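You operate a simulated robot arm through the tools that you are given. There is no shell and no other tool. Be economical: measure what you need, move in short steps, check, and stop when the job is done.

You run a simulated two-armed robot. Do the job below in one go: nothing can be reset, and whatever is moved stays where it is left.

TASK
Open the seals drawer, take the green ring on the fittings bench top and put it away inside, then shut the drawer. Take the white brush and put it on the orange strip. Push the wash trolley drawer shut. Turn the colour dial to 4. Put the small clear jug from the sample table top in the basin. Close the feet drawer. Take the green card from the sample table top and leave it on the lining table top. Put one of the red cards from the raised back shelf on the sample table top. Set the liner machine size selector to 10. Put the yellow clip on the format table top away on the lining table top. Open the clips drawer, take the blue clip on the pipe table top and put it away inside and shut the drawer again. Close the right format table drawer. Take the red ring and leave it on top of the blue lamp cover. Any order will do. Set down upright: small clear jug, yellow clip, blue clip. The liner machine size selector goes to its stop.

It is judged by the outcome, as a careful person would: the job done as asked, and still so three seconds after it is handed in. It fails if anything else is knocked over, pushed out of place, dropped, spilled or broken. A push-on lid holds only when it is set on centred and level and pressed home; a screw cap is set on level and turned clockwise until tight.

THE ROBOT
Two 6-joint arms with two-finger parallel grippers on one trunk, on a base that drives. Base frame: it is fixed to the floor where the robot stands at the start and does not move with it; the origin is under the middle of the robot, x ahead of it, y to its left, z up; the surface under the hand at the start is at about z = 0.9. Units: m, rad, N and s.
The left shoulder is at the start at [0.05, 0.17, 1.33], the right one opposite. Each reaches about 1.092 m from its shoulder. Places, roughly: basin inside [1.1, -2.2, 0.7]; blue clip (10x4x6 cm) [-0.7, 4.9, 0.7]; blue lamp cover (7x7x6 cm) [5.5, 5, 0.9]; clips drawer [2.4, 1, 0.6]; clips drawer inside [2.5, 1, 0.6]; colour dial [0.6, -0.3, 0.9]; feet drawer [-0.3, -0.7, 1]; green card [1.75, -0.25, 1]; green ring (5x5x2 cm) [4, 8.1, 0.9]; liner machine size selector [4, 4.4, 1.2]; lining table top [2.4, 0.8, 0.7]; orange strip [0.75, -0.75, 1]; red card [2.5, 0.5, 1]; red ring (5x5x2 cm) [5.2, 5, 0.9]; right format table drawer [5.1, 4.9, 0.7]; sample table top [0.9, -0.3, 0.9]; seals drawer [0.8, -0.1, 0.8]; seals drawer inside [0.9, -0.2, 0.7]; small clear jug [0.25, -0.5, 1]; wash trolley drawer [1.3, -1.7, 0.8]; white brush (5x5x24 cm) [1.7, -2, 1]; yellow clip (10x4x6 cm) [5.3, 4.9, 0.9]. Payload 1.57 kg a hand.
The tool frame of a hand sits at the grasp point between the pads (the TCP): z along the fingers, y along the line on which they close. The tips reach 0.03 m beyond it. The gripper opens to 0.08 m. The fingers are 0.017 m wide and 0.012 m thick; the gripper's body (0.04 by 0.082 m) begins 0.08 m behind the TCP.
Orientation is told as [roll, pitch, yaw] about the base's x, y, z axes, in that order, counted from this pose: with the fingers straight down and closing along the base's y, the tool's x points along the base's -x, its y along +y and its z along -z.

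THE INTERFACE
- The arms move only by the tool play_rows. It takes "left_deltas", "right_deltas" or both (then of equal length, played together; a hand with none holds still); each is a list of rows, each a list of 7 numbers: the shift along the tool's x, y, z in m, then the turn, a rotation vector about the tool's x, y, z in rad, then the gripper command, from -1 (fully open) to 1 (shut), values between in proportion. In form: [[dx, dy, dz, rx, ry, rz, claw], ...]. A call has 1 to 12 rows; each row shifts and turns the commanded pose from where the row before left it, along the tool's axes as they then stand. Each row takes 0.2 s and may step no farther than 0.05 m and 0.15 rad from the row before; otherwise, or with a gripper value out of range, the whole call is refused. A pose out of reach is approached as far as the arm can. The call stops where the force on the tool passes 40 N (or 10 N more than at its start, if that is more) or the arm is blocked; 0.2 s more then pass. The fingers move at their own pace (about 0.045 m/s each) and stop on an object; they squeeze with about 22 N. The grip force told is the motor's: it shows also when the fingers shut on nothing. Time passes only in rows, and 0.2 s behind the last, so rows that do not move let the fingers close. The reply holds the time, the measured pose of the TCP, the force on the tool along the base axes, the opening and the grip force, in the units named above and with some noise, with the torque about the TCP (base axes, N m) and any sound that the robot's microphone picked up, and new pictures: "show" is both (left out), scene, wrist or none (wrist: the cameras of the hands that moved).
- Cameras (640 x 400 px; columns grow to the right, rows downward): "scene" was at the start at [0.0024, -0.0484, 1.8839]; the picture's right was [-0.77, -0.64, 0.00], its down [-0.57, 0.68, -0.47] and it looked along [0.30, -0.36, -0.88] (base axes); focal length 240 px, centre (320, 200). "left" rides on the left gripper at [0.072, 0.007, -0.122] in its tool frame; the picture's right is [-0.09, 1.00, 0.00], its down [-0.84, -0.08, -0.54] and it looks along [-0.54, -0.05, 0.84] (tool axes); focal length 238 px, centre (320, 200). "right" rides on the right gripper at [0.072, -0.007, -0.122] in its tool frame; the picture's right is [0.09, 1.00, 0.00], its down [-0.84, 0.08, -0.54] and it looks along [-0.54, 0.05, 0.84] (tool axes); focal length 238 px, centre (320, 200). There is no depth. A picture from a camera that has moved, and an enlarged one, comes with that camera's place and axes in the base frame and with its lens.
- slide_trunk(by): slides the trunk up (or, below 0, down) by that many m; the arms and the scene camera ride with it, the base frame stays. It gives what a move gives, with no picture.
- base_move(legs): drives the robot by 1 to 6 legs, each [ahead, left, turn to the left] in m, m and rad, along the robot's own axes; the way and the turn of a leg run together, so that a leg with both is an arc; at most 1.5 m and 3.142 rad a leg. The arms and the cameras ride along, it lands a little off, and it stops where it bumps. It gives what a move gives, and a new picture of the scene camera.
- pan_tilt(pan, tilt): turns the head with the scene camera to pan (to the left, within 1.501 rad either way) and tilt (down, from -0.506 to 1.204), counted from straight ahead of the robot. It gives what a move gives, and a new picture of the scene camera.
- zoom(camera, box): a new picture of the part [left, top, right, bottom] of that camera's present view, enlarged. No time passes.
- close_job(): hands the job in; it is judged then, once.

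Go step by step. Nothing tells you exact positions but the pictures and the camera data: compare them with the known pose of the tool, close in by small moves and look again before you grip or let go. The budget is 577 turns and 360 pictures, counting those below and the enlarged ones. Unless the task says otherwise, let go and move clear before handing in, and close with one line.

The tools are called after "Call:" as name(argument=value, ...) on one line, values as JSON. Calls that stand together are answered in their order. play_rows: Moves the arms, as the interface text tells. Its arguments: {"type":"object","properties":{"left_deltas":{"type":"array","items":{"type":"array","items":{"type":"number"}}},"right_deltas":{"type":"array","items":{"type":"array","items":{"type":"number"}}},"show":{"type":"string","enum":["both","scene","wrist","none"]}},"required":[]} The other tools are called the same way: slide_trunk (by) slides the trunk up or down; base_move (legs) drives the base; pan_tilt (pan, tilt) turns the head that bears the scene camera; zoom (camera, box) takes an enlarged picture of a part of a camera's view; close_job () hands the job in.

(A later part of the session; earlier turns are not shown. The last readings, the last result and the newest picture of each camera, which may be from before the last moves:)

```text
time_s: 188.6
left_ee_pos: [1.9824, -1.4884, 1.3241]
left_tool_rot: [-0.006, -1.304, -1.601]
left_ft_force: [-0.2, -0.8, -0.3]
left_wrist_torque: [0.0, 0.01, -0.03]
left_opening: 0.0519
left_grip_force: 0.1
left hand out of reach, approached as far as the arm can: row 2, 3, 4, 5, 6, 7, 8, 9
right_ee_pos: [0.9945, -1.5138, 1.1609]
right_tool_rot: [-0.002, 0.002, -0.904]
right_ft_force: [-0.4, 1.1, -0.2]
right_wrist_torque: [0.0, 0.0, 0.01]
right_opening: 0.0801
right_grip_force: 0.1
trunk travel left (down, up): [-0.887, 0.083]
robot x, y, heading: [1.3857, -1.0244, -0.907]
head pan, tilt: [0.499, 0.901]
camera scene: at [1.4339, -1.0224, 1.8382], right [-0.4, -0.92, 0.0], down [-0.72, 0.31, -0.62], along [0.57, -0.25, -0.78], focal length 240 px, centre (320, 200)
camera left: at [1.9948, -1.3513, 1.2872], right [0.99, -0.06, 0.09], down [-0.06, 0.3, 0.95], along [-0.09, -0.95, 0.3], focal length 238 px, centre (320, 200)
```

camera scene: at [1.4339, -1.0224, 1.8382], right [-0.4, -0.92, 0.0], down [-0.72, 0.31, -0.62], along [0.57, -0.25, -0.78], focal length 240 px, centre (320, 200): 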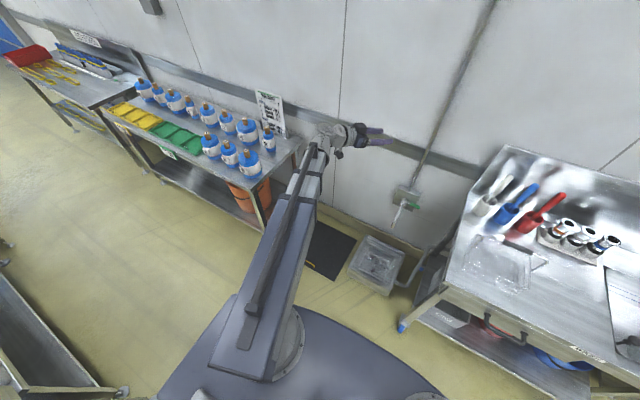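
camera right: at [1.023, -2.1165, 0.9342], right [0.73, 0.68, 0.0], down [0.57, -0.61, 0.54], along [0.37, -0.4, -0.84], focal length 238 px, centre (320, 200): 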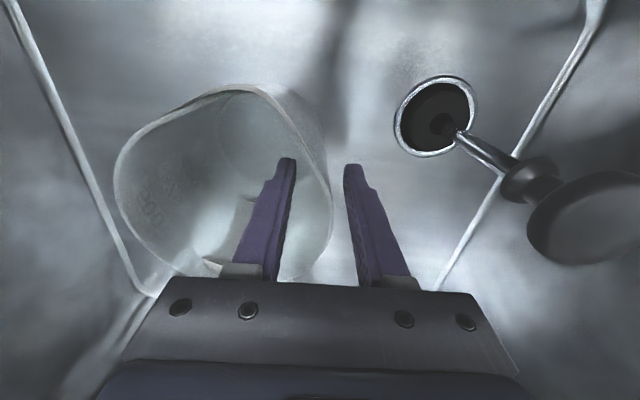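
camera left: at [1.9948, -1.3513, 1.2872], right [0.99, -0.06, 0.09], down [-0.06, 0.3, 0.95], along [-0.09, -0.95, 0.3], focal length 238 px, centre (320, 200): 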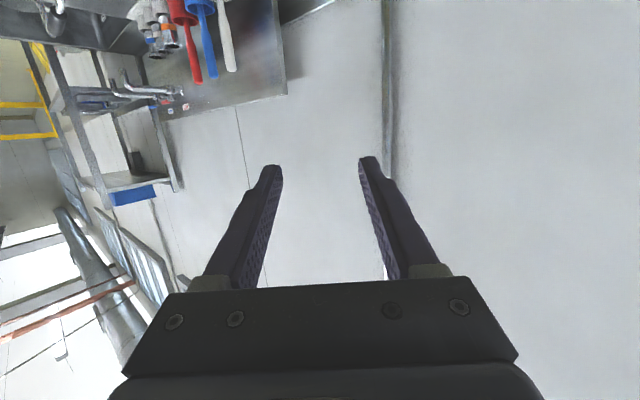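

Call:
play_rows(left_deltas=[[-0.0103, -0.029, 0.0376, 0, 0, 0, -0.3], [-0.0103, -0.029, 0.0376, 0, 0, 0, -0.3], [-0.0103, -0.029, 0.0376, 0, 0, 0, -0.3], [-0.0103, -0.029, 0.0376, 0, 0, 0, -0.3], [-0.0103, -0.029, 0.0376, 0, 0, 0, -0.3], [-0.0103, -0.029, 0.0376, 0, 0, 0, -0.3], [-0.0103, -0.029, 0.0376, 0, 0, 0, -0.3], [-0.0103, -0.029, 0.0376, 0, 0, 0, -0.3]], show="none")

Call:
slide_trunk(by=-0.12)

Call:
play_rows(left_deltas=[[0, 0, 0, 0, 0, 0, -0.3]], show="both")

```text
time_s: 190.4
left_ee_pos: [1.7387, -1.7916, 1.3224]
left_tool_rot: [-0.006, -1.304, -1.603]
left_ft_force: [-0.8, 0.8, 0.1]
left_wrist_torque: [0.0, -0.02, -0.01]
left_opening: 0.0521
left_grip_force: 0.1
right_ee_pos: [0.9957, -1.5139, 1.1614]
right_tool_rot: [-0.001, -0.002, -0.905]
right_ft_force: [-0.3, 0.2, 0.5]
right_wrist_torque: [0.02, 0.01, 0.02]
right_opening: 0.0797
right_grip_force: 0.0
trunk travel left (down, up): [-0.887, 0.083]
robot x, y, heading: [1.3885, -1.0282, -0.906]
head pan, tilt: [0.499, 0.901]
```

```text
time_s: 191.9
left_ee_pos: [1.7392, -1.7907, 1.2028]
left_tool_rot: [-0.01, -1.302, -1.601]
left_ft_force: [-0.8, 0.6, -0.8]
left_wrist_torque: [0.02, 0.01, 0.01]
left_opening: 0.052
left_grip_force: 0.1
right_ee_pos: [0.9966, -1.5132, 1.0408]
right_tool_rot: [-0.002, 0.0, -0.904]
right_ft_force: [-0.4, -0.6, 0.0]
right_wrist_torque: [0.02, -0.02, 0.02]
right_opening: 0.08
right_grip_force: 0.1
trunk travel left (down, up): [-0.767, 0.203]
robot x, y, heading: [1.387, -1.024, -0.901]
head pan, tilt: [0.499, 0.901]
```

```text
time_s: 192.3
left_ee_pos: [1.7392, -1.7903, 1.204]
left_tool_rot: [-0.009, -1.302, -1.6]
left_ft_force: [-0.3, -0.3, -0.1]
left_wrist_torque: [-0.05, -0.02, -0.01]
left_opening: 0.0518
left_grip_force: 0.0
right_ee_pos: [0.9956, -1.5136, 1.0409]
right_tool_rot: [-0.001, 0.0, -0.905]
right_ft_force: [-0.8, 0.6, 0.2]
right_wrist_torque: [0.01, -0.03, -0.03]
right_opening: 0.0803
right_grip_force: 0.1
trunk travel left (down, up): [-0.767, 0.203]
robot x, y, heading: [1.3915, -1.0252, -0.908]
head pan, tilt: [0.499, 0.901]
camera scene: at [1.434, -1.0224, 1.7183], right [-0.4, -0.92, 0.0], down [-0.72, 0.31, -0.62], along [0.57, -0.25, -0.78], focal length 240 px, centre (320, 200)
camera left: at [1.7516, -1.6539, 1.167], right [0.99, -0.06, 0.09], down [-0.06, 0.3, 0.95], along [-0.09, -0.95, 0.3], focal length 238 px, centre (320, 200)
```

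scene: 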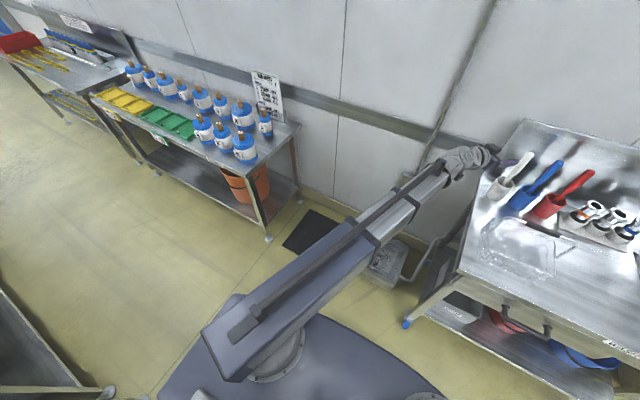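
left: 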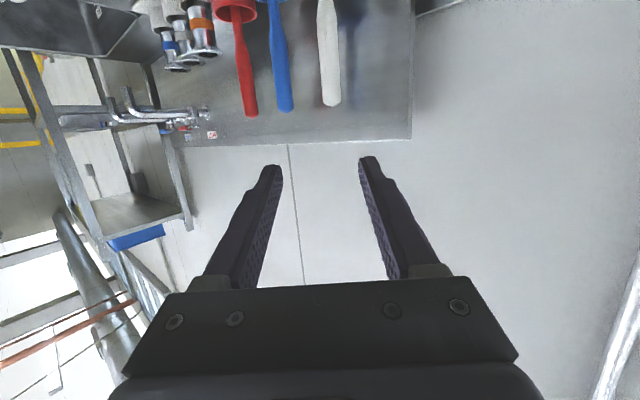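

Handle tip resolved at (1.744,-2.0), top z≈1.14. Narrow the opening, lower to grasp height, and advance partially.

Call:
slide_trunk(by=-0.1)

Call:
play_rows(left_deltas=[[0, 0.005, 0, 0, 0, 0, 0], [-0.0066, 0, 0.024, 0, 0, 0, 0], [-0.0066, 0, 0.024, 0, 0, 0, 0], [-0.0066, 0, 0.024, 0, 0, 0, 0], [-0.0066, 0, 0.024, 0, 0, 0, 0], [-0.0066, 0, 0.024, 0, 0, 0, 0]], show="wrist")

```text
time_s: 193.6
left_ee_pos: [1.7387, -1.7899, 1.1032]
left_tool_rot: [-0.009, -1.304, -1.601]
left_ft_force: [-0.3, -0.7, -0.5]
left_wrist_torque: [0.04, -0.01, -0.05]
left_opening: 0.0523
left_grip_force: 0.1
right_ee_pos: [0.9959, -1.5134, 0.9411]
right_tool_rot: [-0.002, 0.0, -0.904]
right_ft_force: [-0.2, -0.1, -0.3]
right_wrist_torque: [0.02, -0.02, -0.01]
right_opening: 0.0801
right_grip_force: 0.1
trunk travel left (down, up): [-0.667, 0.303]
robot x, y, heading: [1.3873, -1.0263, -0.906]
head pan, tilt: [0.499, 0.901]
```

```text
time_s: 195.0
left_ee_pos: [1.7389, -1.9154, 1.1032]
left_tool_rot: [-0.01, -1.303, -1.601]
left_ft_force: [-0.2, 0.0, 0.1]
left_wrist_torque: [0.02, 0.02, 0.03]
left_opening: 0.0402
left_grip_force: 0.1
right_ee_pos: [0.9955, -1.5129, 0.9419]
right_tool_rot: [-0.002, -0.001, -0.905]
right_ft_force: [-0.5, 0.2, -0.6]
right_wrist_torque: [-0.01, 0.01, -0.01]
right_opening: 0.0798
right_grip_force: 0.0
trunk travel left (down, up): [-0.667, 0.303]
robot x, y, heading: [1.3887, -1.0265, -0.907]
head pan, tilt: [0.499, 0.901]
camera left: at [1.7522, -1.7789, 1.0667], right [0.99, -0.06, 0.09], down [-0.06, 0.3, 0.95], along [-0.08, -0.95, 0.3], focal length 238 px, centre (320, 200)
```

left: 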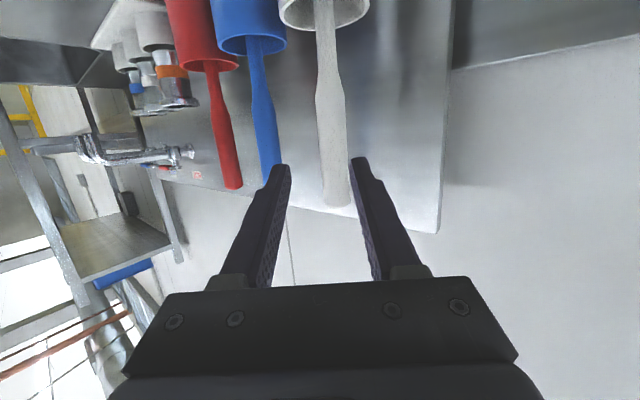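

Call:
play_rows(left_deltas=[[0, 0.012, 0, 0, 0, 0, 0], [-0.006, 0, 0.022, 0, 0, 0, 0], [-0.006, 0, 0.022, 0, 0, 0, 0], [-0.006, 0, 0.022, 0, 0, 0, 0], [-0.006, 0, 0.022, 0, 0, 0, 0]], show="wrist")

```text
time_s: 196.2
left_ee_pos: [1.7466, -2.0082, 1.103]
left_tool_rot: [-0.01, -1.301, -1.598]
left_ft_force: [-0.3, -0.9, -0.2]
left_wrist_torque: [-0.03, 0.02, -0.03]
left_opening: 0.04
left_grip_force: 0.0
right_ee_pos: [0.9963, -1.5139, 0.941]
right_tool_rot: [-0.001, 0.0, -0.905]
right_ft_force: [0.3, 0.3, 0.1]
right_wrist_torque: [-0.04, -0.03, 0.0]
right_opening: 0.0803
right_grip_force: 0.0
trunk travel left (down, up): [-0.667, 0.303]
robot x, y, heading: [1.3891, -1.0228, -0.905]
head pan, tilt: [0.499, 0.901]
camera left: at [1.7603, -1.871, 1.0667], right [0.99, -0.06, 0.09], down [-0.06, 0.3, 0.95], along [-0.08, -0.95, 0.3], focal length 238 px, centre (320, 200)
```

left: 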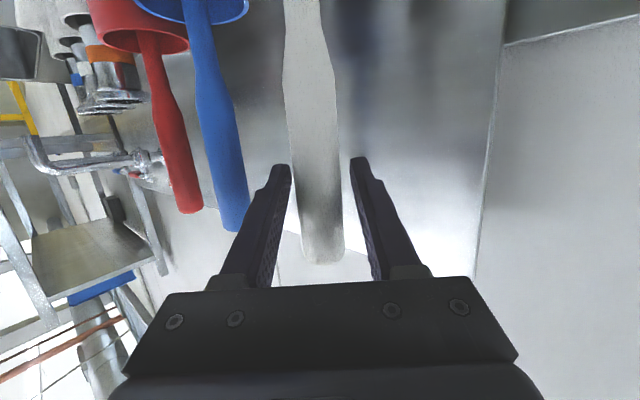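

The handle is between the pads. Closing and lifting.

Call:
play_rows(left_deltas=[[0, 0, 0, 0, 0, 0, 1], [0, 0, 0, 0, 0, 0, 1], [0, 0, 0, 0, 0, 0, 1]], show="none")

Call:
slide_trunk(by=0.15)

Call:
play_rows(left_deltas=[[0, 0, 0, 0, 0, 0, 1]], show="both")

```text
time_s: 197.0
left_ee_pos: [1.7471, -2.0077, 1.1018]
left_tool_rot: [-0.013, -1.301, -1.599]
left_ft_force: [0.8, 0.3, 0.4]
left_wrist_torque: [0.01, -0.18, 0.06]
left_opening: 0.0236
left_grip_force: 22.3
right_ee_pos: [0.9948, -1.514, 0.9416]
right_tool_rot: [-0.001, 0.001, -0.905]
right_ft_force: [0.2, 0.0, -0.6]
right_wrist_torque: [0.0, 0.01, -0.01]
right_opening: 0.0798
right_grip_force: 0.0
trunk travel left (down, up): [-0.667, 0.303]
robot x, y, heading: [1.3883, -1.0253, -0.904]
head pan, tilt: [0.499, 0.901]
```

```text
time_s: 198.8
left_ee_pos: [1.7468, -2.007, 1.2535]
left_tool_rot: [-0.009, -1.302, -1.601]
left_ft_force: [-2.0, 0.2, -1.0]
left_wrist_torque: [0.01, 0.21, 0.0]
left_opening: 0.0233
left_grip_force: 21.8
right_ee_pos: [0.9963, -1.5134, 1.0913]
right_tool_rot: [-0.002, 0.0, -0.904]
right_ft_force: [0.0, 0.4, 0.7]
right_wrist_torque: [0.01, 0.01, 0.01]
right_opening: 0.08
right_grip_force: 0.0
trunk travel left (down, up): [-0.817, 0.153]
robot x, y, heading: [1.3901, -1.0235, -0.906]
head pan, tilt: [0.499, 0.901]
```

```text
time_s: 199.2
left_ee_pos: [1.7476, -2.0072, 1.2529]
left_tool_rot: [-0.009, -1.302, -1.602]
left_ft_force: [0.1, 0.5, -1.6]
left_wrist_torque: [0.05, 0.36, -0.11]
left_opening: 0.0234
left_grip_force: 22.0
right_ee_pos: [0.9964, -1.5128, 1.0921]
right_tool_rot: [-0.003, 0.0, -0.903]
right_ft_force: [0.0, 0.2, -0.4]
right_wrist_torque: [-0.01, 0.02, 0.02]
right_opening: 0.08
right_grip_force: 0.1
trunk travel left (down, up): [-0.817, 0.153]
robot x, y, heading: [1.3899, -1.0259, -0.902]
head pan, tilt: [0.499, 0.901]
camera scene: at [1.434, -1.0226, 1.7682], right [-0.4, -0.92, 0.0], down [-0.72, 0.31, -0.62], along [0.57, -0.25, -0.78], focal length 240 px, centre (320, 200)
camera left: at [1.7601, -1.8706, 1.2168], right [0.99, -0.06, 0.09], down [-0.06, 0.3, 0.95], along [-0.09, -0.95, 0.3], focal length 238 px, centre (320, 200)
```

scene: 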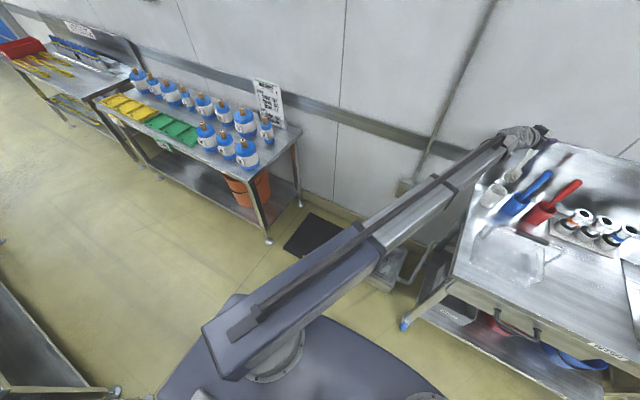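
left: 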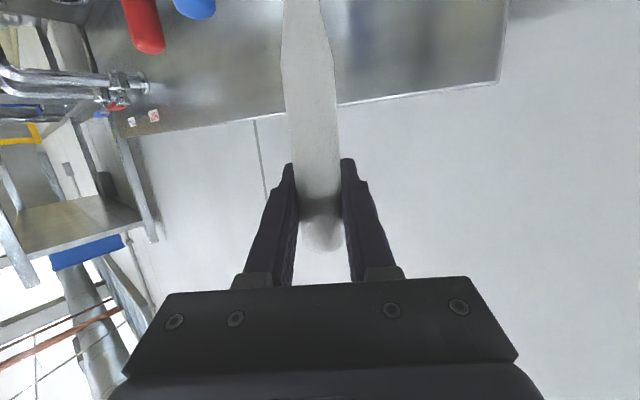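

The brush is out of its cup. Raising to the top and retracting.

Call:
slide_trunk(by=0.15)

Call:
play_rows(left_deltas=[[0.0103, 0.02, -0.0376, 0, 0, 0, 1], [0.0103, 0.02, -0.0376, 0, 0, 0, 1], [0.0103, 0.02, -0.0376, 0, 0, 0, 1], [0.0103, 0.02, -0.0376, 0, 0, 0, 1], [0.0103, 0.02, -0.0376, 0, 0, 0, 1], [0.0103, 0.02, -0.0376, 0, 0, 0, 1], [0.0103, 0.02, -0.0376, 0, 0, 0, 1], [0.0103, 0.02, -0.0376, 0, 0, 0, 1], [0.0103, 0.02, -0.0376, 0, 0, 0, 1], [0.0103, 0.02, -0.0376, 0, 0, 0, 1]], show="scene")

```text
time_s: 200.9
left_ee_pos: [1.747, -2.0069, 1.4017]
left_tool_rot: [-0.009, -1.302, -1.6]
left_ft_force: [-0.6, 0.4, -0.9]
left_wrist_torque: [-0.02, 0.01, 0.0]
left_opening: 0.0235
left_grip_force: 22.4
right_ee_pos: [0.9957, -1.514, 1.2408]
right_tool_rot: [-0.002, 0.001, -0.905]
right_ft_force: [0.2, -0.5, -0.4]
right_wrist_torque: [0.0, -0.01, -0.01]
right_opening: 0.0801
right_grip_force: 0.0
trunk travel left (down, up): [-0.967, 0.003]
robot x, y, heading: [1.387, -1.0242, -0.906]
head pan, tilt: [0.499, 0.901]
```

```text
time_s: 203.1
left_ee_pos: [1.9637, -1.624, 1.403]
left_tool_rot: [-0.01, -1.3, -1.601]
left_ft_force: [-0.3, 0.6, -0.5]
left_wrist_torque: [-0.01, 0.04, 0.0]
left_opening: 0.0231
left_grip_force: 22.4
right_ee_pos: [0.9953, -1.5117, 1.2428]
right_tool_rot: [-0.002, 0.0, -0.903]
right_ft_force: [0.6, -0.2, 0.0]
right_wrist_torque: [-0.01, -0.03, 0.02]
right_opening: 0.0802
right_grip_force: 0.1
trunk travel left (down, up): [-0.967, 0.003]
robot x, y, heading: [1.3902, -1.0253, -0.902]
head pan, tilt: [0.499, 0.901]
camera scene: at [1.4346, -1.0214, 1.9182], right [-0.4, -0.92, 0.0], down [-0.72, 0.31, -0.62], along [0.57, -0.25, -0.78], focal length 240 px, centre (320, 200)
```

scene: 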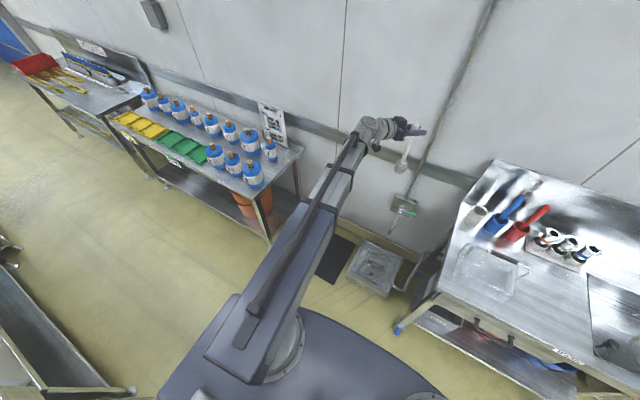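

Brush held securely. Retract the left hand, then move back right and turn left to face along the aisle so the sample table is at my left.

Call:
play_rows(left_deltas=[[0.0104, -0.0145, -0.0379, 0, 0, 0, 1], [0.0104, -0.0145, -0.0379, 0, 0, 0, 1], [0.0104, -0.0145, -0.0379, 0, 0, 0, 1], [0.0104, -0.0145, -0.0379, 0, 0, 0, 1], [0.0104, -0.0145, -0.0379, 0, 0, 0, 1], [0.0104, -0.0145, -0.0379, 0, 0, 0, 1], [0.0104, -0.0145, -0.0379, 0, 0, 0, 1], [0.0104, -0.0145, -0.0379, 0, 0, 0, 1]], show="none")

Call:
base_move(legs=[[0, -0.65, 0]])

```text
time_s: 204.9
left_ee_pos: [1.9183, -1.3355, 1.4036]
left_tool_rot: [-0.011, -1.303, -1.599]
left_ft_force: [0.5, 1.0, -1.1]
left_wrist_torque: [0.0, 0.02, 0.02]
left_opening: 0.0233
left_grip_force: 21.7
left hand out of reach, approached as far as the arm can: row 6, 7, 8
right_ee_pos: [0.9955, -1.5119, 1.2417]
right_tool_rot: [-0.002, -0.001, -0.903]
right_ft_force: [0.2, -0.1, 0.1]
right_wrist_torque: [0.0, -0.03, 0.02]
right_opening: 0.0802
right_grip_force: 0.1
trunk travel left (down, up): [-0.967, 0.003]
robot x, y, heading: [1.3891, -1.0265, -0.908]
head pan, tilt: [0.499, 0.901]
```

```text
time_s: 208.5
left_ee_pos: [1.4112, -1.7358, 1.403]
left_tool_rot: [-0.006, -1.299, -1.588]
left_ft_force: [-1.1, 0.1, -1.2]
left_wrist_torque: [-0.04, 0.03, 0.03]
left_opening: 0.023
left_grip_force: 21.9
right_ee_pos: [0.4912, -1.926, 1.2403]
right_tool_rot: [-0.001, 0.0, -0.891]
right_ft_force: [0.0, -0.5, -0.2]
right_wrist_torque: [-0.02, -0.05, 0.04]
right_opening: 0.08
right_grip_force: 0.2
trunk travel left (down, up): [-0.967, 0.003]
robot x, y, heading: [0.8791, -1.4304, -0.886]
head pan, tilt: [0.499, 0.901]
camera scene: at [0.9225, -1.4287, 1.9182], right [-0.38, -0.92, 0.0], down [-0.72, 0.3, -0.62], along [0.57, -0.24, -0.78], focal length 240 px, centre (320, 200)
```

scene: 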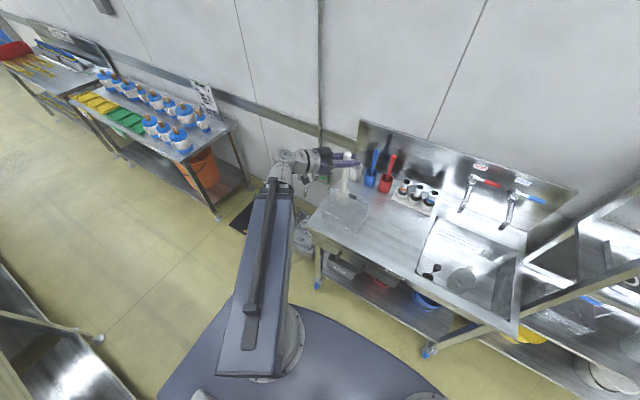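

Call:
base_move(legs=[[0, 0, 1.543]])

Call:
pan_tilt(pan=1.2, tilt=0.9)

```text
time_s: 212.6
left_ee_pos: [1.2125, -0.9166, 1.4028]
left_tool_rot: [-0.011, -1.3, -0.076]
left_ft_force: [-0.8, 0.9, -0.8]
left_wrist_torque: [0.0, 0.0, -0.02]
left_opening: 0.0234
left_grip_force: 21.9
right_ee_pos: [1.3454, -1.8474, 1.2412]
right_tool_rot: [-0.002, 0.0, 0.62]
right_ft_force: [-0.6, 0.2, -0.4]
right_wrist_torque: [0.02, -0.01, 0.01]
right_opening: 0.0798
right_grip_force: 0.2
trunk travel left (down, up): [-0.967, 0.003]
robot x, y, heading: [0.8772, -1.4304, 0.616]
head pan, tilt: [0.499, 0.901]
camera scene: at [0.8789, -1.3857, 1.9182], right [0.9, -0.44, 0.0], down [-0.34, -0.7, -0.62], along [0.27, 0.56, -0.78], focal length 240 px, centre (320, 200)
```

scene: 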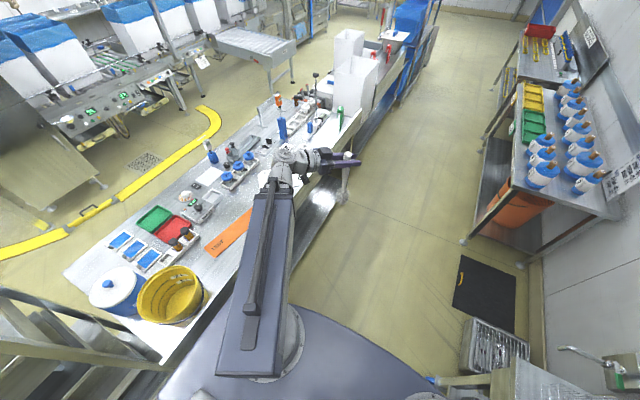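

```text
time_s: 213.7
left_ee_pos: [1.2124, -0.9184, 1.4032]
left_tool_rot: [-0.011, -1.299, -0.077]
left_ft_force: [-0.3, 1.3, -1.4]
left_wrist_torque: [-0.01, 0.02, -0.02]
left_opening: 0.0229
left_grip_force: 21.9
right_ee_pos: [1.3458, -1.8471, 1.2407]
right_tool_rot: [-0.001, 0.001, 0.621]
right_ft_force: [0.4, 0.3, 0.2]
right_wrist_torque: [-0.01, 0.01, -0.02]
right_opening: 0.0799
right_grip_force: 0.0
trunk travel left (down, up): [-0.967, 0.003]
robot x, y, heading: [0.8782, -1.4322, 0.616]
head pan, tilt: [1.201, 0.901]
camera scene: at [0.8274, -1.3804, 1.9182], right [0.97, 0.24, 0.0], down [0.19, -0.76, -0.62], along [-0.15, 0.6, -0.78], focal length 240 px, centre (320, 200)
```

scene: 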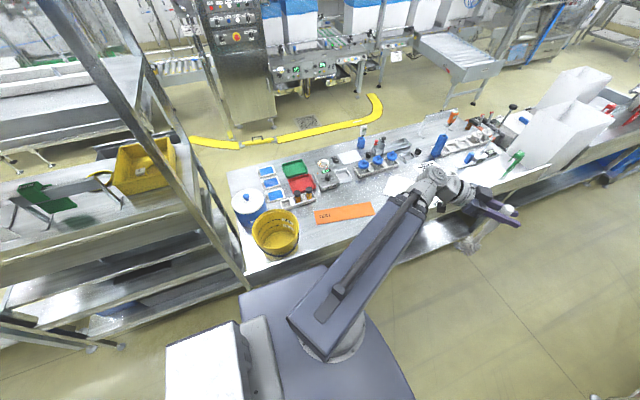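

The orange strip is clearly seen, centre ≈(0.776,-0.658), angled ~27°. I'll bring the right hand forward into the aisle, and yaw the left hand to match the strip.

Call:
play_rows(left_deltas=[[0, 0, 0, -0.1325, 0, -0.0368, 1], [0, 0, 0, -0.1325, 0, -0.0368, 1], [0, 0, 0, -0.1325, 0, -0.0368, 1], [0, 0, 0, -0.1325, 0, -0.0368, 1], [0, 0, 0, 0, 0, 0, 1], [0, 0, 0, 0, 0, 0, 1], [0, 0, 0, 0, 0, 0, 1], [0, 0, 0, 0, 0, 0, 1], [0, 0, 0, 0, 0, 0, 1], [0, 0, 0, 0, 0, 0, 1], [0, 0, 0, 0, 0, 0, 1], [0, 0, 0, 0, 0, 0, 1]], right_deltas=[[-0.0283, 0.0342, 0, 0, 0, 0, -1], [-0.0283, 0.0342, 0, 0, 0, 0, -1], [-0.0283, 0.0342, 0, 0, 0, 0, -1], [-0.0283, 0.0342, 0, 0, 0, 0, -1], [-0.0283, 0.0342, 0, 0, 0, 0, -1], [-0.0283, 0.0342, 0, 0, 0, 0, -1], [-0.0283, 0.0342, 0, 0, 0, 0, -1], [-0.0283, 0.0342, 0, 0, 0, 0, -1], [-0.0283, 0.0342, 0, 0, 0, 0, -1], [-0.0283, 0.0342, 0, 0, 0, 0, -1], [-0.0283, 0.0342, 0, 0, 0, 0, -1], [-0.0283, 0.0342, 0, 0, 0, 0, -1]], show="none")

```text
time_s: 216.3
left_ee_pos: [1.257, -0.8454, 1.4011]
left_tool_rot: [-0.016, -1.3, 0.475]
left_ft_force: [0.3, -0.5, -1.7]
left_wrist_torque: [0.03, -0.02, 0.01]
left_opening: 0.0233
left_grip_force: 21.6
left hand out of reach, approached as far as the arm can: row 1, 2, 3, 4
right_ee_pos: [1.4406, -1.3361, 1.2409]
right_tool_rot: [-0.002, 0.001, 0.618]
right_ft_force: [-0.1, 0.2, -0.1]
right_wrist_torque: [-0.04, 0.01, 0.01]
right_opening: 0.0798
right_grip_force: 0.1
right hand out of reach, approached as far as the arm can: row 2, 3, 4, 5, 6
trunk travel left (down, up): [-0.967, 0.003]
robot x, y, heading: [0.8754, -1.4283, 0.615]
head pan, tilt: [1.201, 0.901]
```

Call:
play_rows(left_deltas=[[0.0069, 0.0386, -0.0248, 0, 0, 0, 1], [0.0069, 0.0386, -0.0248, 0, 0, 0, 1], [0.0069, 0.0386, -0.0248, 0, 0, 0, 1], [0.0069, 0.0386, -0.0248, 0, 0, 0, 1], [0.0069, 0.0386, -0.0248, 0, 0, 0, 1], [0.0069, 0.0386, -0.0248, 0, 0, 0, 1], [0.0069, 0.0386, -0.0248, 0, 0, 0, 1], [0.0069, 0.0386, -0.0248, 0, 0, 0, 1], [0.0069, 0.0386, -0.0248, 0, 0, 0, 1], [0.0069, 0.0386, -0.0248, 0, 0, 0, 1]], show="none")

Call:
play_rows(left_deltas=[[0, 0, 0, 0, 0.15, 0, 1], [0, 0, 0, 0, 0.15, 0, 1], [0, 0, 0, 0, 0.15, 0, 1], [0, 0, 0, 0, 0.15, 0, 1], [0, 0, 0, 0, 0.15, 0, 1], [0, 0, 0, 0, 0.15, 0, 1], [0, 0, 0, 0, 0.15, 0, 1], [0, 0, 0, 0, 0.15, 0, 1], [0, 0, 0, 0, 0.14, 0, 1], [0, 0, 0, 0, 0.14, 0, 1]], show="both")

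```text
time_s: 218.5
left_ee_pos: [0.8538, -0.6136, 1.4017]
left_tool_rot: [-0.013, -1.299, 0.475]
left_ft_force: [0.2, 0.1, -1.7]
left_wrist_torque: [0.05, 0.0, -0.02]
left_opening: 0.0233
left_grip_force: 22.2
right_ee_pos: [1.4394, -1.338, 1.2418]
right_tool_rot: [-0.001, -0.001, 0.62]
right_ft_force: [0.4, -0.1, -0.1]
right_wrist_torque: [0.01, 0.04, -0.01]
right_opening: 0.0801
right_grip_force: 0.2
trunk travel left (down, up): [-0.967, 0.003]
robot x, y, heading: [0.877, -1.4307, 0.618]
head pan, tilt: [1.201, 0.901]
```

```text
time_s: 220.7
left_ee_pos: [0.8543, -0.616, 1.2451]
left_tool_rot: [-0.004, 0.184, 0.465]
left_ft_force: [0.5, -0.2, -1.3]
left_wrist_torque: [0.05, -0.1, 0.02]
left_opening: 0.0231
left_grip_force: 22.2
left hand out of reach, approached as far as the arm can: row 1, 2, 3, 4, 5, 6, 7, 8
right_ee_pos: [1.4411, -1.3373, 1.2415]
right_tool_rot: [0.0, 0.0, 0.619]
right_ft_force: [0.1, 0.6, 0.6]
right_wrist_torque: [-0.03, 0.0, -0.06]
right_opening: 0.0801
right_grip_force: 0.0
trunk travel left (down, up): [-0.967, 0.003]
robot x, y, heading: [0.8788, -1.4333, 0.622]
head pan, tilt: [1.201, 0.901]
camera scene: at [0.8279, -1.38, 1.9182], right [0.97, 0.25, 0.0], down [0.19, -0.76, -0.62], along [-0.15, 0.6, -0.78], focal length 240 px, centre (320, 200)
camera left: at [0.8084, -0.6301, 1.3787], right [-0.36, 0.93, -0.02], down [0.86, 0.34, 0.38], along [0.36, 0.12, -0.92], focal length 238 px, centre (320, 200)
```

scene: 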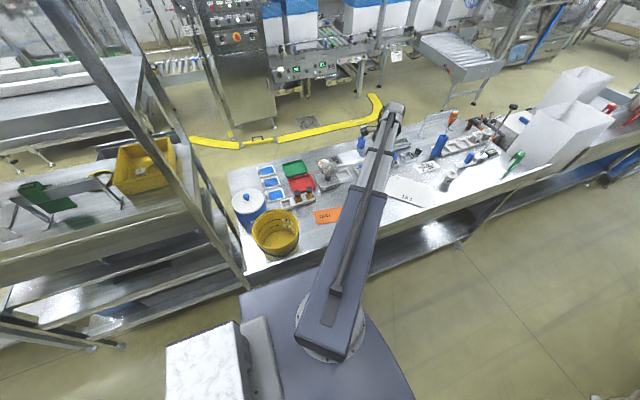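
left: 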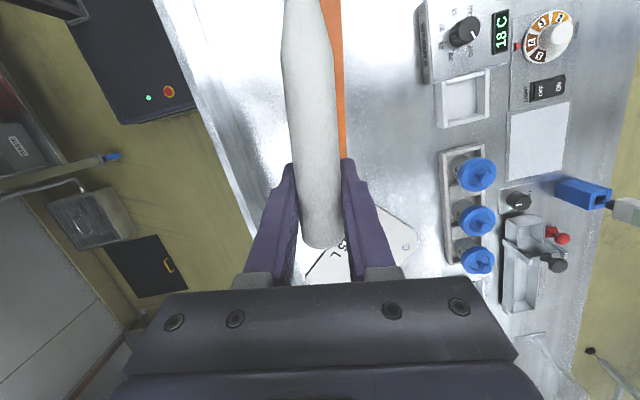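

The brush is lying over the strip, aligned. Lowering.

Call:
slide_trunk(by=-0.27)

Call:
play_rows(left_deltas=[[0, 0.003, 0, 0, 0, 0, 1]], show="both")

```text
time_s: 223.4
left_ee_pos: [0.8534, -0.615, 0.9752]
left_tool_rot: [-0.004, 0.181, 0.462]
left_ft_force: [-0.2, 0.4, -1.2]
left_wrist_torque: [0.07, -0.08, -0.02]
left_opening: 0.0233
left_grip_force: 21.7
right_ee_pos: [1.4407, -1.3374, 0.9711]
right_tool_rot: [-0.002, 0.0, 0.618]
right_ft_force: [-0.5, -0.8, -0.1]
right_wrist_torque: [0.01, 0.0, -0.02]
right_opening: 0.08
right_grip_force: 0.1
trunk travel left (down, up): [-0.697, 0.273]
robot x, y, heading: [0.879, -1.4285, 0.616]
head pan, tilt: [1.201, 0.901]
```

```text
time_s: 223.8
left_ee_pos: [0.8537, -0.6136, 0.975]
left_tool_rot: [-0.003, 0.181, 0.462]
left_ft_force: [0.3, -0.4, -0.8]
left_wrist_torque: [0.03, -0.1, 0.0]
left_opening: 0.0233
left_grip_force: 22.0
right_ee_pos: [1.4415, -1.3384, 0.9719]
right_tool_rot: [-0.002, -0.001, 0.62]
right_ft_force: [-0.1, 0.3, 0.2]
right_wrist_torque: [0.0, -0.01, 0.01]
right_opening: 0.0801
right_grip_force: 0.0
trunk travel left (down, up): [-0.697, 0.273]
robot x, y, heading: [0.8761, -1.4317, 0.619]
head pan, tilt: [1.201, 0.901]
camera scene: at [0.8272, -1.3803, 1.6482], right [0.97, 0.25, 0.0], down [0.19, -0.76, -0.62], along [-0.15, 0.6, -0.78], focal length 240 px, centre (320, 200)
camera left: at [0.8068, -0.6281, 1.1086], right [-0.36, 0.93, -0.02], down [0.86, 0.34, 0.38], along [0.36, 0.12, -0.92], focal length 238 px, centre (320, 200)
```

scene: 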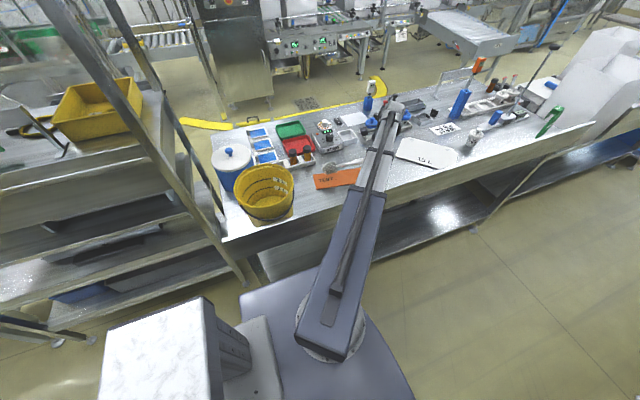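
left: 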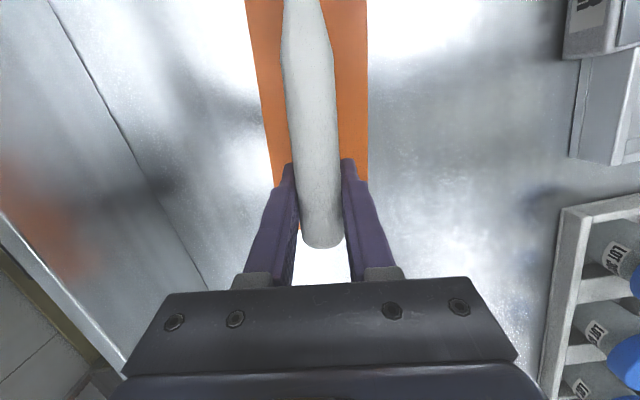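

Call:
slide_trunk(by=-0.025)

Call:
slide_trunk(by=-0.008)

```text
time_s: 224.6
left_ee_pos: [0.8522, -0.6135, 0.9499]
left_tool_rot: [-0.005, 0.18, 0.463]
left_ft_force: [0.8, -0.5, -0.8]
left_wrist_torque: [0.02, -0.11, -0.02]
left_opening: 0.023
left_grip_force: 21.9
right_ee_pos: [1.4406, -1.3383, 0.9468]
right_tool_rot: [-0.001, 0.001, 0.621]
right_ft_force: [-0.5, 0.3, 0.0]
right_wrist_torque: [0.03, 0.01, -0.01]
right_opening: 0.08
right_grip_force: 0.0
trunk travel left (down, up): [-0.672, 0.298]
robot x, y, heading: [0.8764, -1.4322, 0.62]
head pan, tilt: [1.201, 0.901]
```

```text
time_s: 225.1
left_ee_pos: [0.8532, -0.6131, 0.942]
left_tool_rot: [-0.002, 0.178, 0.46]
left_ft_force: [1.1, 0.1, -1.2]
left_wrist_torque: [0.07, -0.09, -0.01]
left_opening: 0.0233
left_grip_force: 21.9
right_ee_pos: [1.441, -1.3375, 0.9375]
right_tool_rot: [-0.001, -0.001, 0.62]
right_ft_force: [0.4, 0.0, -1.2]
right_wrist_torque: [-0.02, -0.04, 0.0]
right_opening: 0.08
right_grip_force: 0.1
trunk travel left (down, up): [-0.664, 0.306]
robot x, y, heading: [0.8778, -1.435, 0.617]
head pan, tilt: [1.201, 0.901]
```

Call:
slide_trunk(by=-0.008)

Call:
slide_trunk(by=-0.006)

```text
time_s: 225.7
left_ee_pos: [0.8531, -0.6136, 0.9363]
left_tool_rot: [-0.001, 0.18, 0.464]
left_ft_force: [0.2, 9.0, 27.2]
left_wrist_torque: [0.34, -0.17, 0.01]
left_opening: 0.0231
left_grip_force: 22.1
right_ee_pos: [1.4417, -1.3384, 0.9319]
right_tool_rot: [-0.002, -0.003, 0.62]
right_ft_force: [-0.2, 0.1, 0.0]
right_wrist_torque: [0.0, 0.01, 0.0]
right_opening: 0.0799
right_grip_force: 0.0
trunk travel left (down, up): [-0.656, 0.314]
robot x, y, heading: [0.8793, -1.4317, 0.616]
head pan, tilt: [1.201, 0.901]
```

```text
time_s: 226.0
left_ee_pos: [0.8538, -0.6136, 0.935]
left_tool_rot: [0.0, 0.18, 0.464]
left_ft_force: [1.7, 0.8, 25.6]
left_wrist_torque: [0.08, -0.17, 0.13]
left_opening: 0.0232
left_grip_force: 22.0
right_ee_pos: [1.441, -1.3381, 0.9309]
right_tool_rot: [0.0, -0.001, 0.621]
right_ft_force: [-0.5, 0.6, 0.0]
right_wrist_torque: [0.01, -0.01, 0.03]
right_opening: 0.0802
right_grip_force: 0.1
trunk travel left (down, up): [-0.656, 0.314]
robot x, y, heading: [0.8766, -1.4294, 0.618]
head pan, tilt: [1.201, 0.901]
stopped: the force on the tool passed its limit at 50 N (the readings are from after the stop); the commanded pose is now the measured one
```

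Fingertips now touch the surface, so the brush is within millimetres of the strip. Releasing.

Call:
slide_trunk(by=0.003)

Call:
play_rows(left_deltas=[[0, 0, 0, 0, 0, 0, 0.35], [0, 0, 0, 0, 0, 0, 0.2], [0, 0, 0, 0, 0, 0, 0.0], [0, 0, 0, 0, 0, 0, -0.2]], show="wrist")

```text
time_s: 226.5
left_ee_pos: [0.8535, -0.6123, 0.9365]
left_tool_rot: [-0.002, 0.179, 0.463]
left_ft_force: [0.3, 0.8, -1.0]
left_wrist_torque: [0.08, -0.09, -0.01]
left_opening: 0.0234
left_grip_force: 22.5
right_ee_pos: [1.4421, -1.3377, 0.9331]
right_tool_rot: [-0.002, 0.0, 0.621]
right_ft_force: [0.4, -1.0, 0.5]
right_wrist_torque: [-0.01, -0.03, -0.01]
right_opening: 0.08
right_grip_force: 0.0
trunk travel left (down, up): [-0.659, 0.311]
robot x, y, heading: [0.8786, -1.4289, 0.62]
head pan, tilt: [1.201, 0.901]
```

```text
time_s: 227.5
left_ee_pos: [0.8534, -0.6112, 0.9369]
left_tool_rot: [0.0, 0.18, 0.462]
left_ft_force: [0.6, -0.1, -0.2]
left_wrist_torque: [-0.02, 0.0, 0.01]
left_opening: 0.048
left_grip_force: 0.0
right_ee_pos: [1.441, -1.3377, 0.934]
right_tool_rot: [-0.001, -0.001, 0.618]
right_ft_force: [-0.2, 0.3, -0.7]
right_wrist_torque: [0.02, 0.02, -0.01]
right_opening: 0.08
right_grip_force: 0.2
trunk travel left (down, up): [-0.659, 0.311]
robot x, y, heading: [0.8817, -1.4327, 0.619]
head pan, tilt: [1.201, 0.901]
camera left: at [0.8069, -0.6272, 1.0706], right [-0.36, 0.93, -0.02], down [0.86, 0.34, 0.38], along [0.36, 0.12, -0.92], focal length 238 px, centre (320, 200)
```

left: 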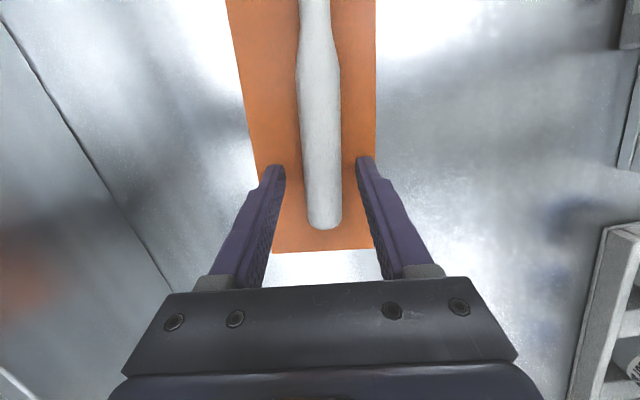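

The brush lies neatly on the strip. Opening fully and lifting away.

Call:
play_rows(left_deltas=[[0, 0, 0, 0, 0, 0, -0.6], [0, 0, 0, 0, 0, 0, -0.8]], show="none")

Call:
slide_trunk(by=0.3)

Call:
pan_tilt(pan=0.5, tilt=0.7)

```text
time_s: 228.1
left_ee_pos: [0.8528, -0.6104, 0.9368]
left_tool_rot: [0.001, 0.179, 0.463]
left_ft_force: [0.1, 0.5, 0.1]
left_wrist_torque: [0.01, 0.01, 0.02]
left_opening: 0.072
left_grip_force: 0.0
right_ee_pos: [1.4414, -1.3377, 0.9341]
right_tool_rot: [-0.002, 0.001, 0.621]
right_ft_force: [0.9, 0.3, -1.0]
right_wrist_torque: [0.05, 0.01, 0.0]
right_opening: 0.0801
right_grip_force: 0.0
trunk travel left (down, up): [-0.659, 0.311]
robot x, y, heading: [0.8754, -1.4287, 0.621]
head pan, tilt: [1.201, 0.901]
```

```text
time_s: 231.1
left_ee_pos: [0.8526, -0.613, 1.2377]
left_tool_rot: [0.0, 0.178, 0.462]
left_ft_force: [-0.7, -0.8, 0.7]
left_wrist_torque: [0.0, 0.01, 0.0]
left_opening: 0.0723
left_grip_force: 0.0
right_ee_pos: [1.4415, -1.3375, 1.233]
right_tool_rot: [-0.001, 0.0, 0.618]
right_ft_force: [-0.1, -0.6, 0.0]
right_wrist_torque: [-0.02, -0.02, 0.01]
right_opening: 0.0803
right_grip_force: 0.1
trunk travel left (down, up): [-0.959, 0.011]
robot x, y, heading: [0.8741, -1.4335, 0.618]
head pan, tilt: [1.201, 0.901]
```

```text
time_s: 232.2
left_ee_pos: [0.852, -0.6121, 1.2363]
left_tool_rot: [0.0, 0.18, 0.463]
left_ft_force: [0.1, 1.0, 0.4]
left_wrist_torque: [0.0, -0.02, 0.0]
left_opening: 0.0721
left_grip_force: 0.1
right_ee_pos: [1.441, -1.3373, 1.2332]
right_tool_rot: [0.0, 0.002, 0.619]
right_ft_force: [-0.5, 0.4, 0.0]
right_wrist_torque: [0.03, 0.02, -0.01]
right_opening: 0.08
right_grip_force: 0.1
trunk travel left (down, up): [-0.959, 0.011]
robot x, y, heading: [0.8786, -1.4329, 0.614]
head pan, tilt: [0.499, 0.7]
camera scene: at [0.8829, -1.377, 1.9263], right [0.9, -0.44, 0.0], down [-0.28, -0.58, -0.76], along [0.33, 0.69, -0.64], focal length 240 px, centre (320, 200)
```

scene: 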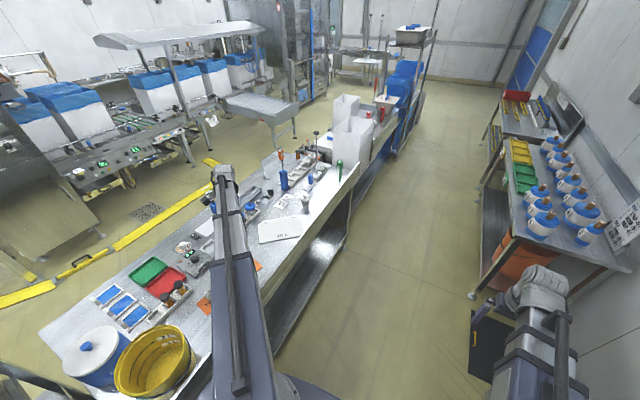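

Next, the cards. Retract the left arm, then drive along the aisle toward them.

Call:
play_rows(left_deltas=[[-0.0119, -0.0474, -0.0022, 0, -0.018, 0, -1], [-0.0119, -0.0474, -0.0022, 0, -0.018, 0, -1], [-0.0119, -0.0474, -0.0022, 0, -0.018, 0, -1], [-0.0119, -0.0474, -0.0022, 0, -0.018, 0, -1], [-0.0119, -0.0474, -0.0022, 0, -0.018, 0, -1], [-0.0119, -0.0474, -0.0022, 0, -0.018, 0, -1], [-0.0119, -0.0474, -0.0022, 0, -0.018, 0, -1], [-0.0119, -0.0474, -0.0022, 0, -0.018, 0, -1], [-0.0119, -0.0474, -0.0022, 0, -0.018, 0, -1], [-0.0119, -0.0474, -0.0022, 0, -0.018, 0, -1]], show="none")

Call:
base_move(legs=[[0, 0, 0.04], [1.0, 0, 0], [0.9, 0, 0]])

Call:
pan_tilt(pan=0.9, tilt=0.75)

```text
time_s: 234.4
left_ee_pos: [1.1732, -0.9828, 1.2336]
left_tool_rot: [0.0, -0.001, 0.463]
left_ft_force: [-1.0, 0.7, 0.5]
left_wrist_torque: [0.03, 0.02, -0.03]
left_opening: 0.0801
left_grip_force: 0.0
left hand out of reach, approached as far as the arm can: row 4, 7, 9, 10
right_ee_pos: [1.4413, -1.3379, 1.2337]
right_tool_rot: [-0.001, 0.001, 0.619]
right_ft_force: [0.3, -0.8, 0.9]
right_wrist_torque: [0.02, 0.02, -0.02]
right_opening: 0.0799
right_grip_force: 0.0
trunk travel left (down, up): [-0.959, 0.011]
robot x, y, heading: [0.8796, -1.4295, 0.615]
head pan, tilt: [0.499, 0.7]
```

```text
time_s: 244.3
left_ee_pos: [2.6437, 0.2222, 1.2331]
left_tool_rot: [0.0, 0.0, 0.522]
left_ft_force: [-0.2, -0.2, -0.3]
left_wrist_torque: [0.01, 0.06, 0.02]
left_opening: 0.0805
left_grip_force: 0.2
right_ee_pos: [2.9324, -0.1175, 1.2334]
right_tool_rot: [-0.003, -0.001, 0.678]
right_ft_force: [0.4, 0.0, -0.7]
right_wrist_torque: [0.01, 0.04, 0.02]
right_opening: 0.08
right_grip_force: 0.0
trunk travel left (down, up): [-0.959, 0.011]
robot x, y, heading: [2.3781, -0.2425, 0.678]
head pan, tilt: [0.499, 0.7]
camera scene: at [2.3781, -0.1899, 1.9263], right [0.92, -0.39, 0.0], down [-0.25, -0.59, -0.76], along [0.29, 0.71, -0.64], focal length 240 px, centre (320, 200)
```

scene: 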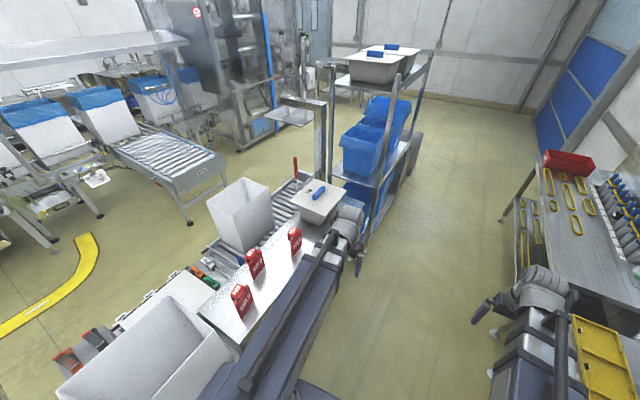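

```text
time_s: 245.2
left_ee_pos: [2.643, 0.2218, 1.2337]
left_tool_rot: [-0.002, -0.002, 0.521]
left_ft_force: [-0.3, 0.4, -0.2]
left_wrist_torque: [0.0, -0.01, 0.02]
left_opening: 0.08
left_grip_force: 0.1
right_ee_pos: [2.9312, -0.1196, 1.2333]
right_tool_rot: [-0.001, 0.0, 0.678]
right_ft_force: [-0.4, 0.1, 0.4]
right_wrist_torque: [-0.01, 0.01, 0.0]
right_opening: 0.0802
right_grip_force: 0.1
trunk travel left (down, up): [-0.959, 0.011]
robot x, y, heading: [2.3749, -0.2456, 0.679]
head pan, tilt: [0.901, 0.75]
camera scene: at [2.3444, -0.1859, 1.9221], right [1.0, 0.01, 0.0], down [0.0, -0.68, -0.73], along [0.0, 0.73, -0.68], focal length 240 px, centre (320, 200)
```

scene: 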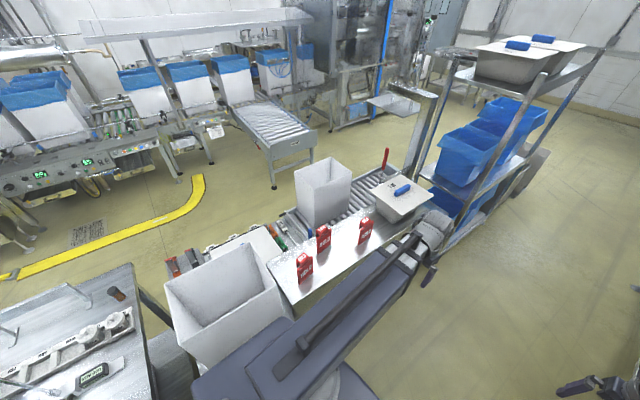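

Call:
zoom(camera="scene", box=[250, 200, 410, 310])

Call:
zoom(camera="scene", box=[0, 260, 160, 400])

```text
3.64 times, centred on (330, 255) of scene
camera zoom: at [2.3444, -0.1859, 1.9221], right [1.0, 0.01, 0.0], down [0.0, -0.68, -0.73], along [0.0, 0.73, -0.68], focal length 871 px, centre (284, 0)
```

zoom: 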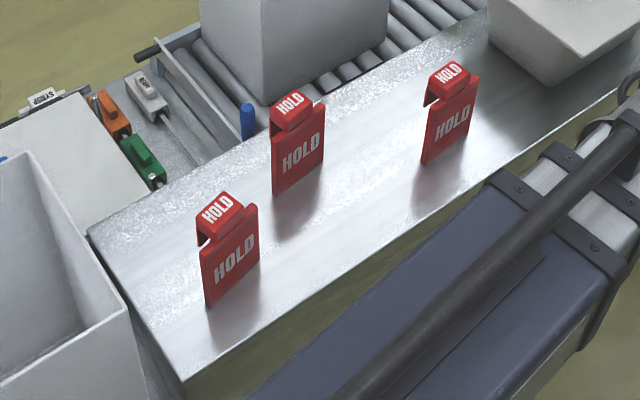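

```text
2.86 times, centred on (80, 330) of scene
camera zoom: at [2.3444, -0.1859, 1.9221], right [1.0, 0.01, 0.0], down [0.0, -0.68, -0.73], along [0.0, 0.73, -0.68], focal length 684 px, centre (1006, -171)
```

zoom: 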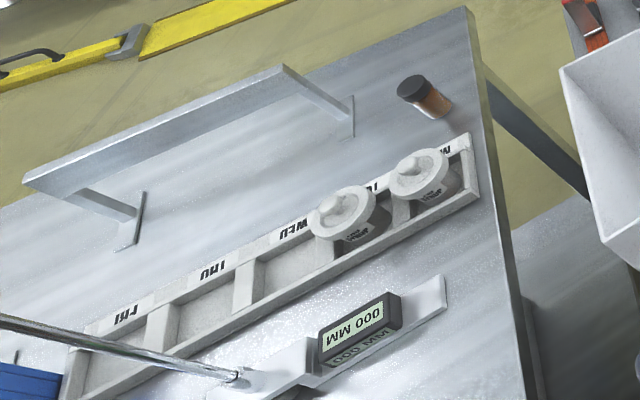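

The HOLD cards stand with thickness along the aisle-normal direction. I'll move the left hand above the middle card for a close look.

Call:
play_rows(left_deltas=[[0.0099, 0.0458, 0, 0, 0, -0.0155, -1], [0.0099, 0.0458, 0, 0, 0, -0.0155, -1], [0.0099, 0.0458, 0, 0, 0, -0.0155, -1], [0.0099, 0.0458, 0, 0, 0, -0.0155, -1], [0.0099, 0.0458, 0, 0, 0, -0.0155, -1], [0.0099, 0.0458, 0, 0, 0, -0.0155, -1], [0.0099, 0.0458, 0, 0, 0, -0.0155, -1], [0.0099, 0.0458, 0, 0, 0, -0.0155, -1], [0.0099, 0.0458, 0, 0, 0, -0.0155, -1]], show="wrist")

```text
time_s: 247.2
left_ee_pos: [2.3419, 0.5197, 1.233]
left_tool_rot: [-0.001, -0.001, 0.66]
left_ft_force: [-0.3, 0.5, 0.7]
left_wrist_torque: [0.01, -0.02, -0.01]
left_opening: 0.0799
left_grip_force: 0.0
left hand out of reach, approached as far as the arm can: row 4, 6
right_ee_pos: [2.9325, -0.1181, 1.2331]
right_tool_rot: [-0.003, 0.0, 0.677]
right_ft_force: [-0.3, 0.1, 0.6]
right_wrist_torque: [-0.01, 0.04, 0.0]
right_opening: 0.08
right_grip_force: 0.1
trunk travel left (down, up): [-0.959, 0.011]
robot x, y, heading: [2.3749, -0.2439, 0.673]
head pan, tilt: [0.901, 0.75]
camera left: at [2.2812, 0.4814, 1.3558], right [-0.54, 0.84, 0.0], down [0.71, 0.45, 0.54], along [0.46, 0.29, -0.84], focal length 238 px, centre (320, 200)
```

left: 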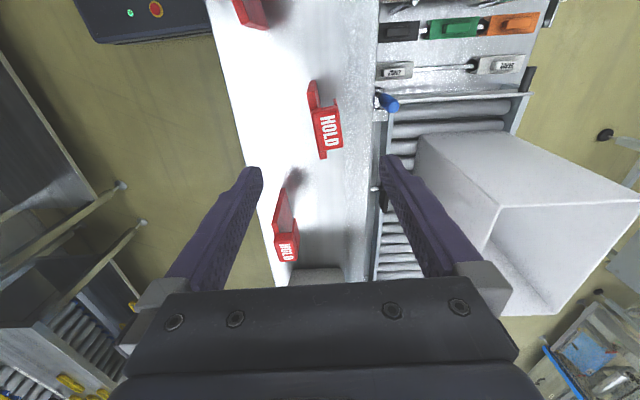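

Call:
zoom(camera="left", box=[250, 50, 410, 170])

```text
3.33 times, centred on (330, 110) of left
camera zoom: at [2.2812, 0.4814, 1.3558], right [-0.54, 0.84, 0.0], down [0.71, 0.45, 0.54], along [0.46, 0.29, -0.84], focal length 794 px, centre (287, 500)
```

zoom: 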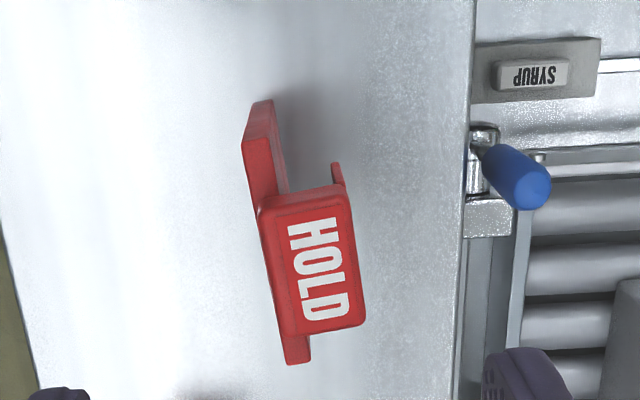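

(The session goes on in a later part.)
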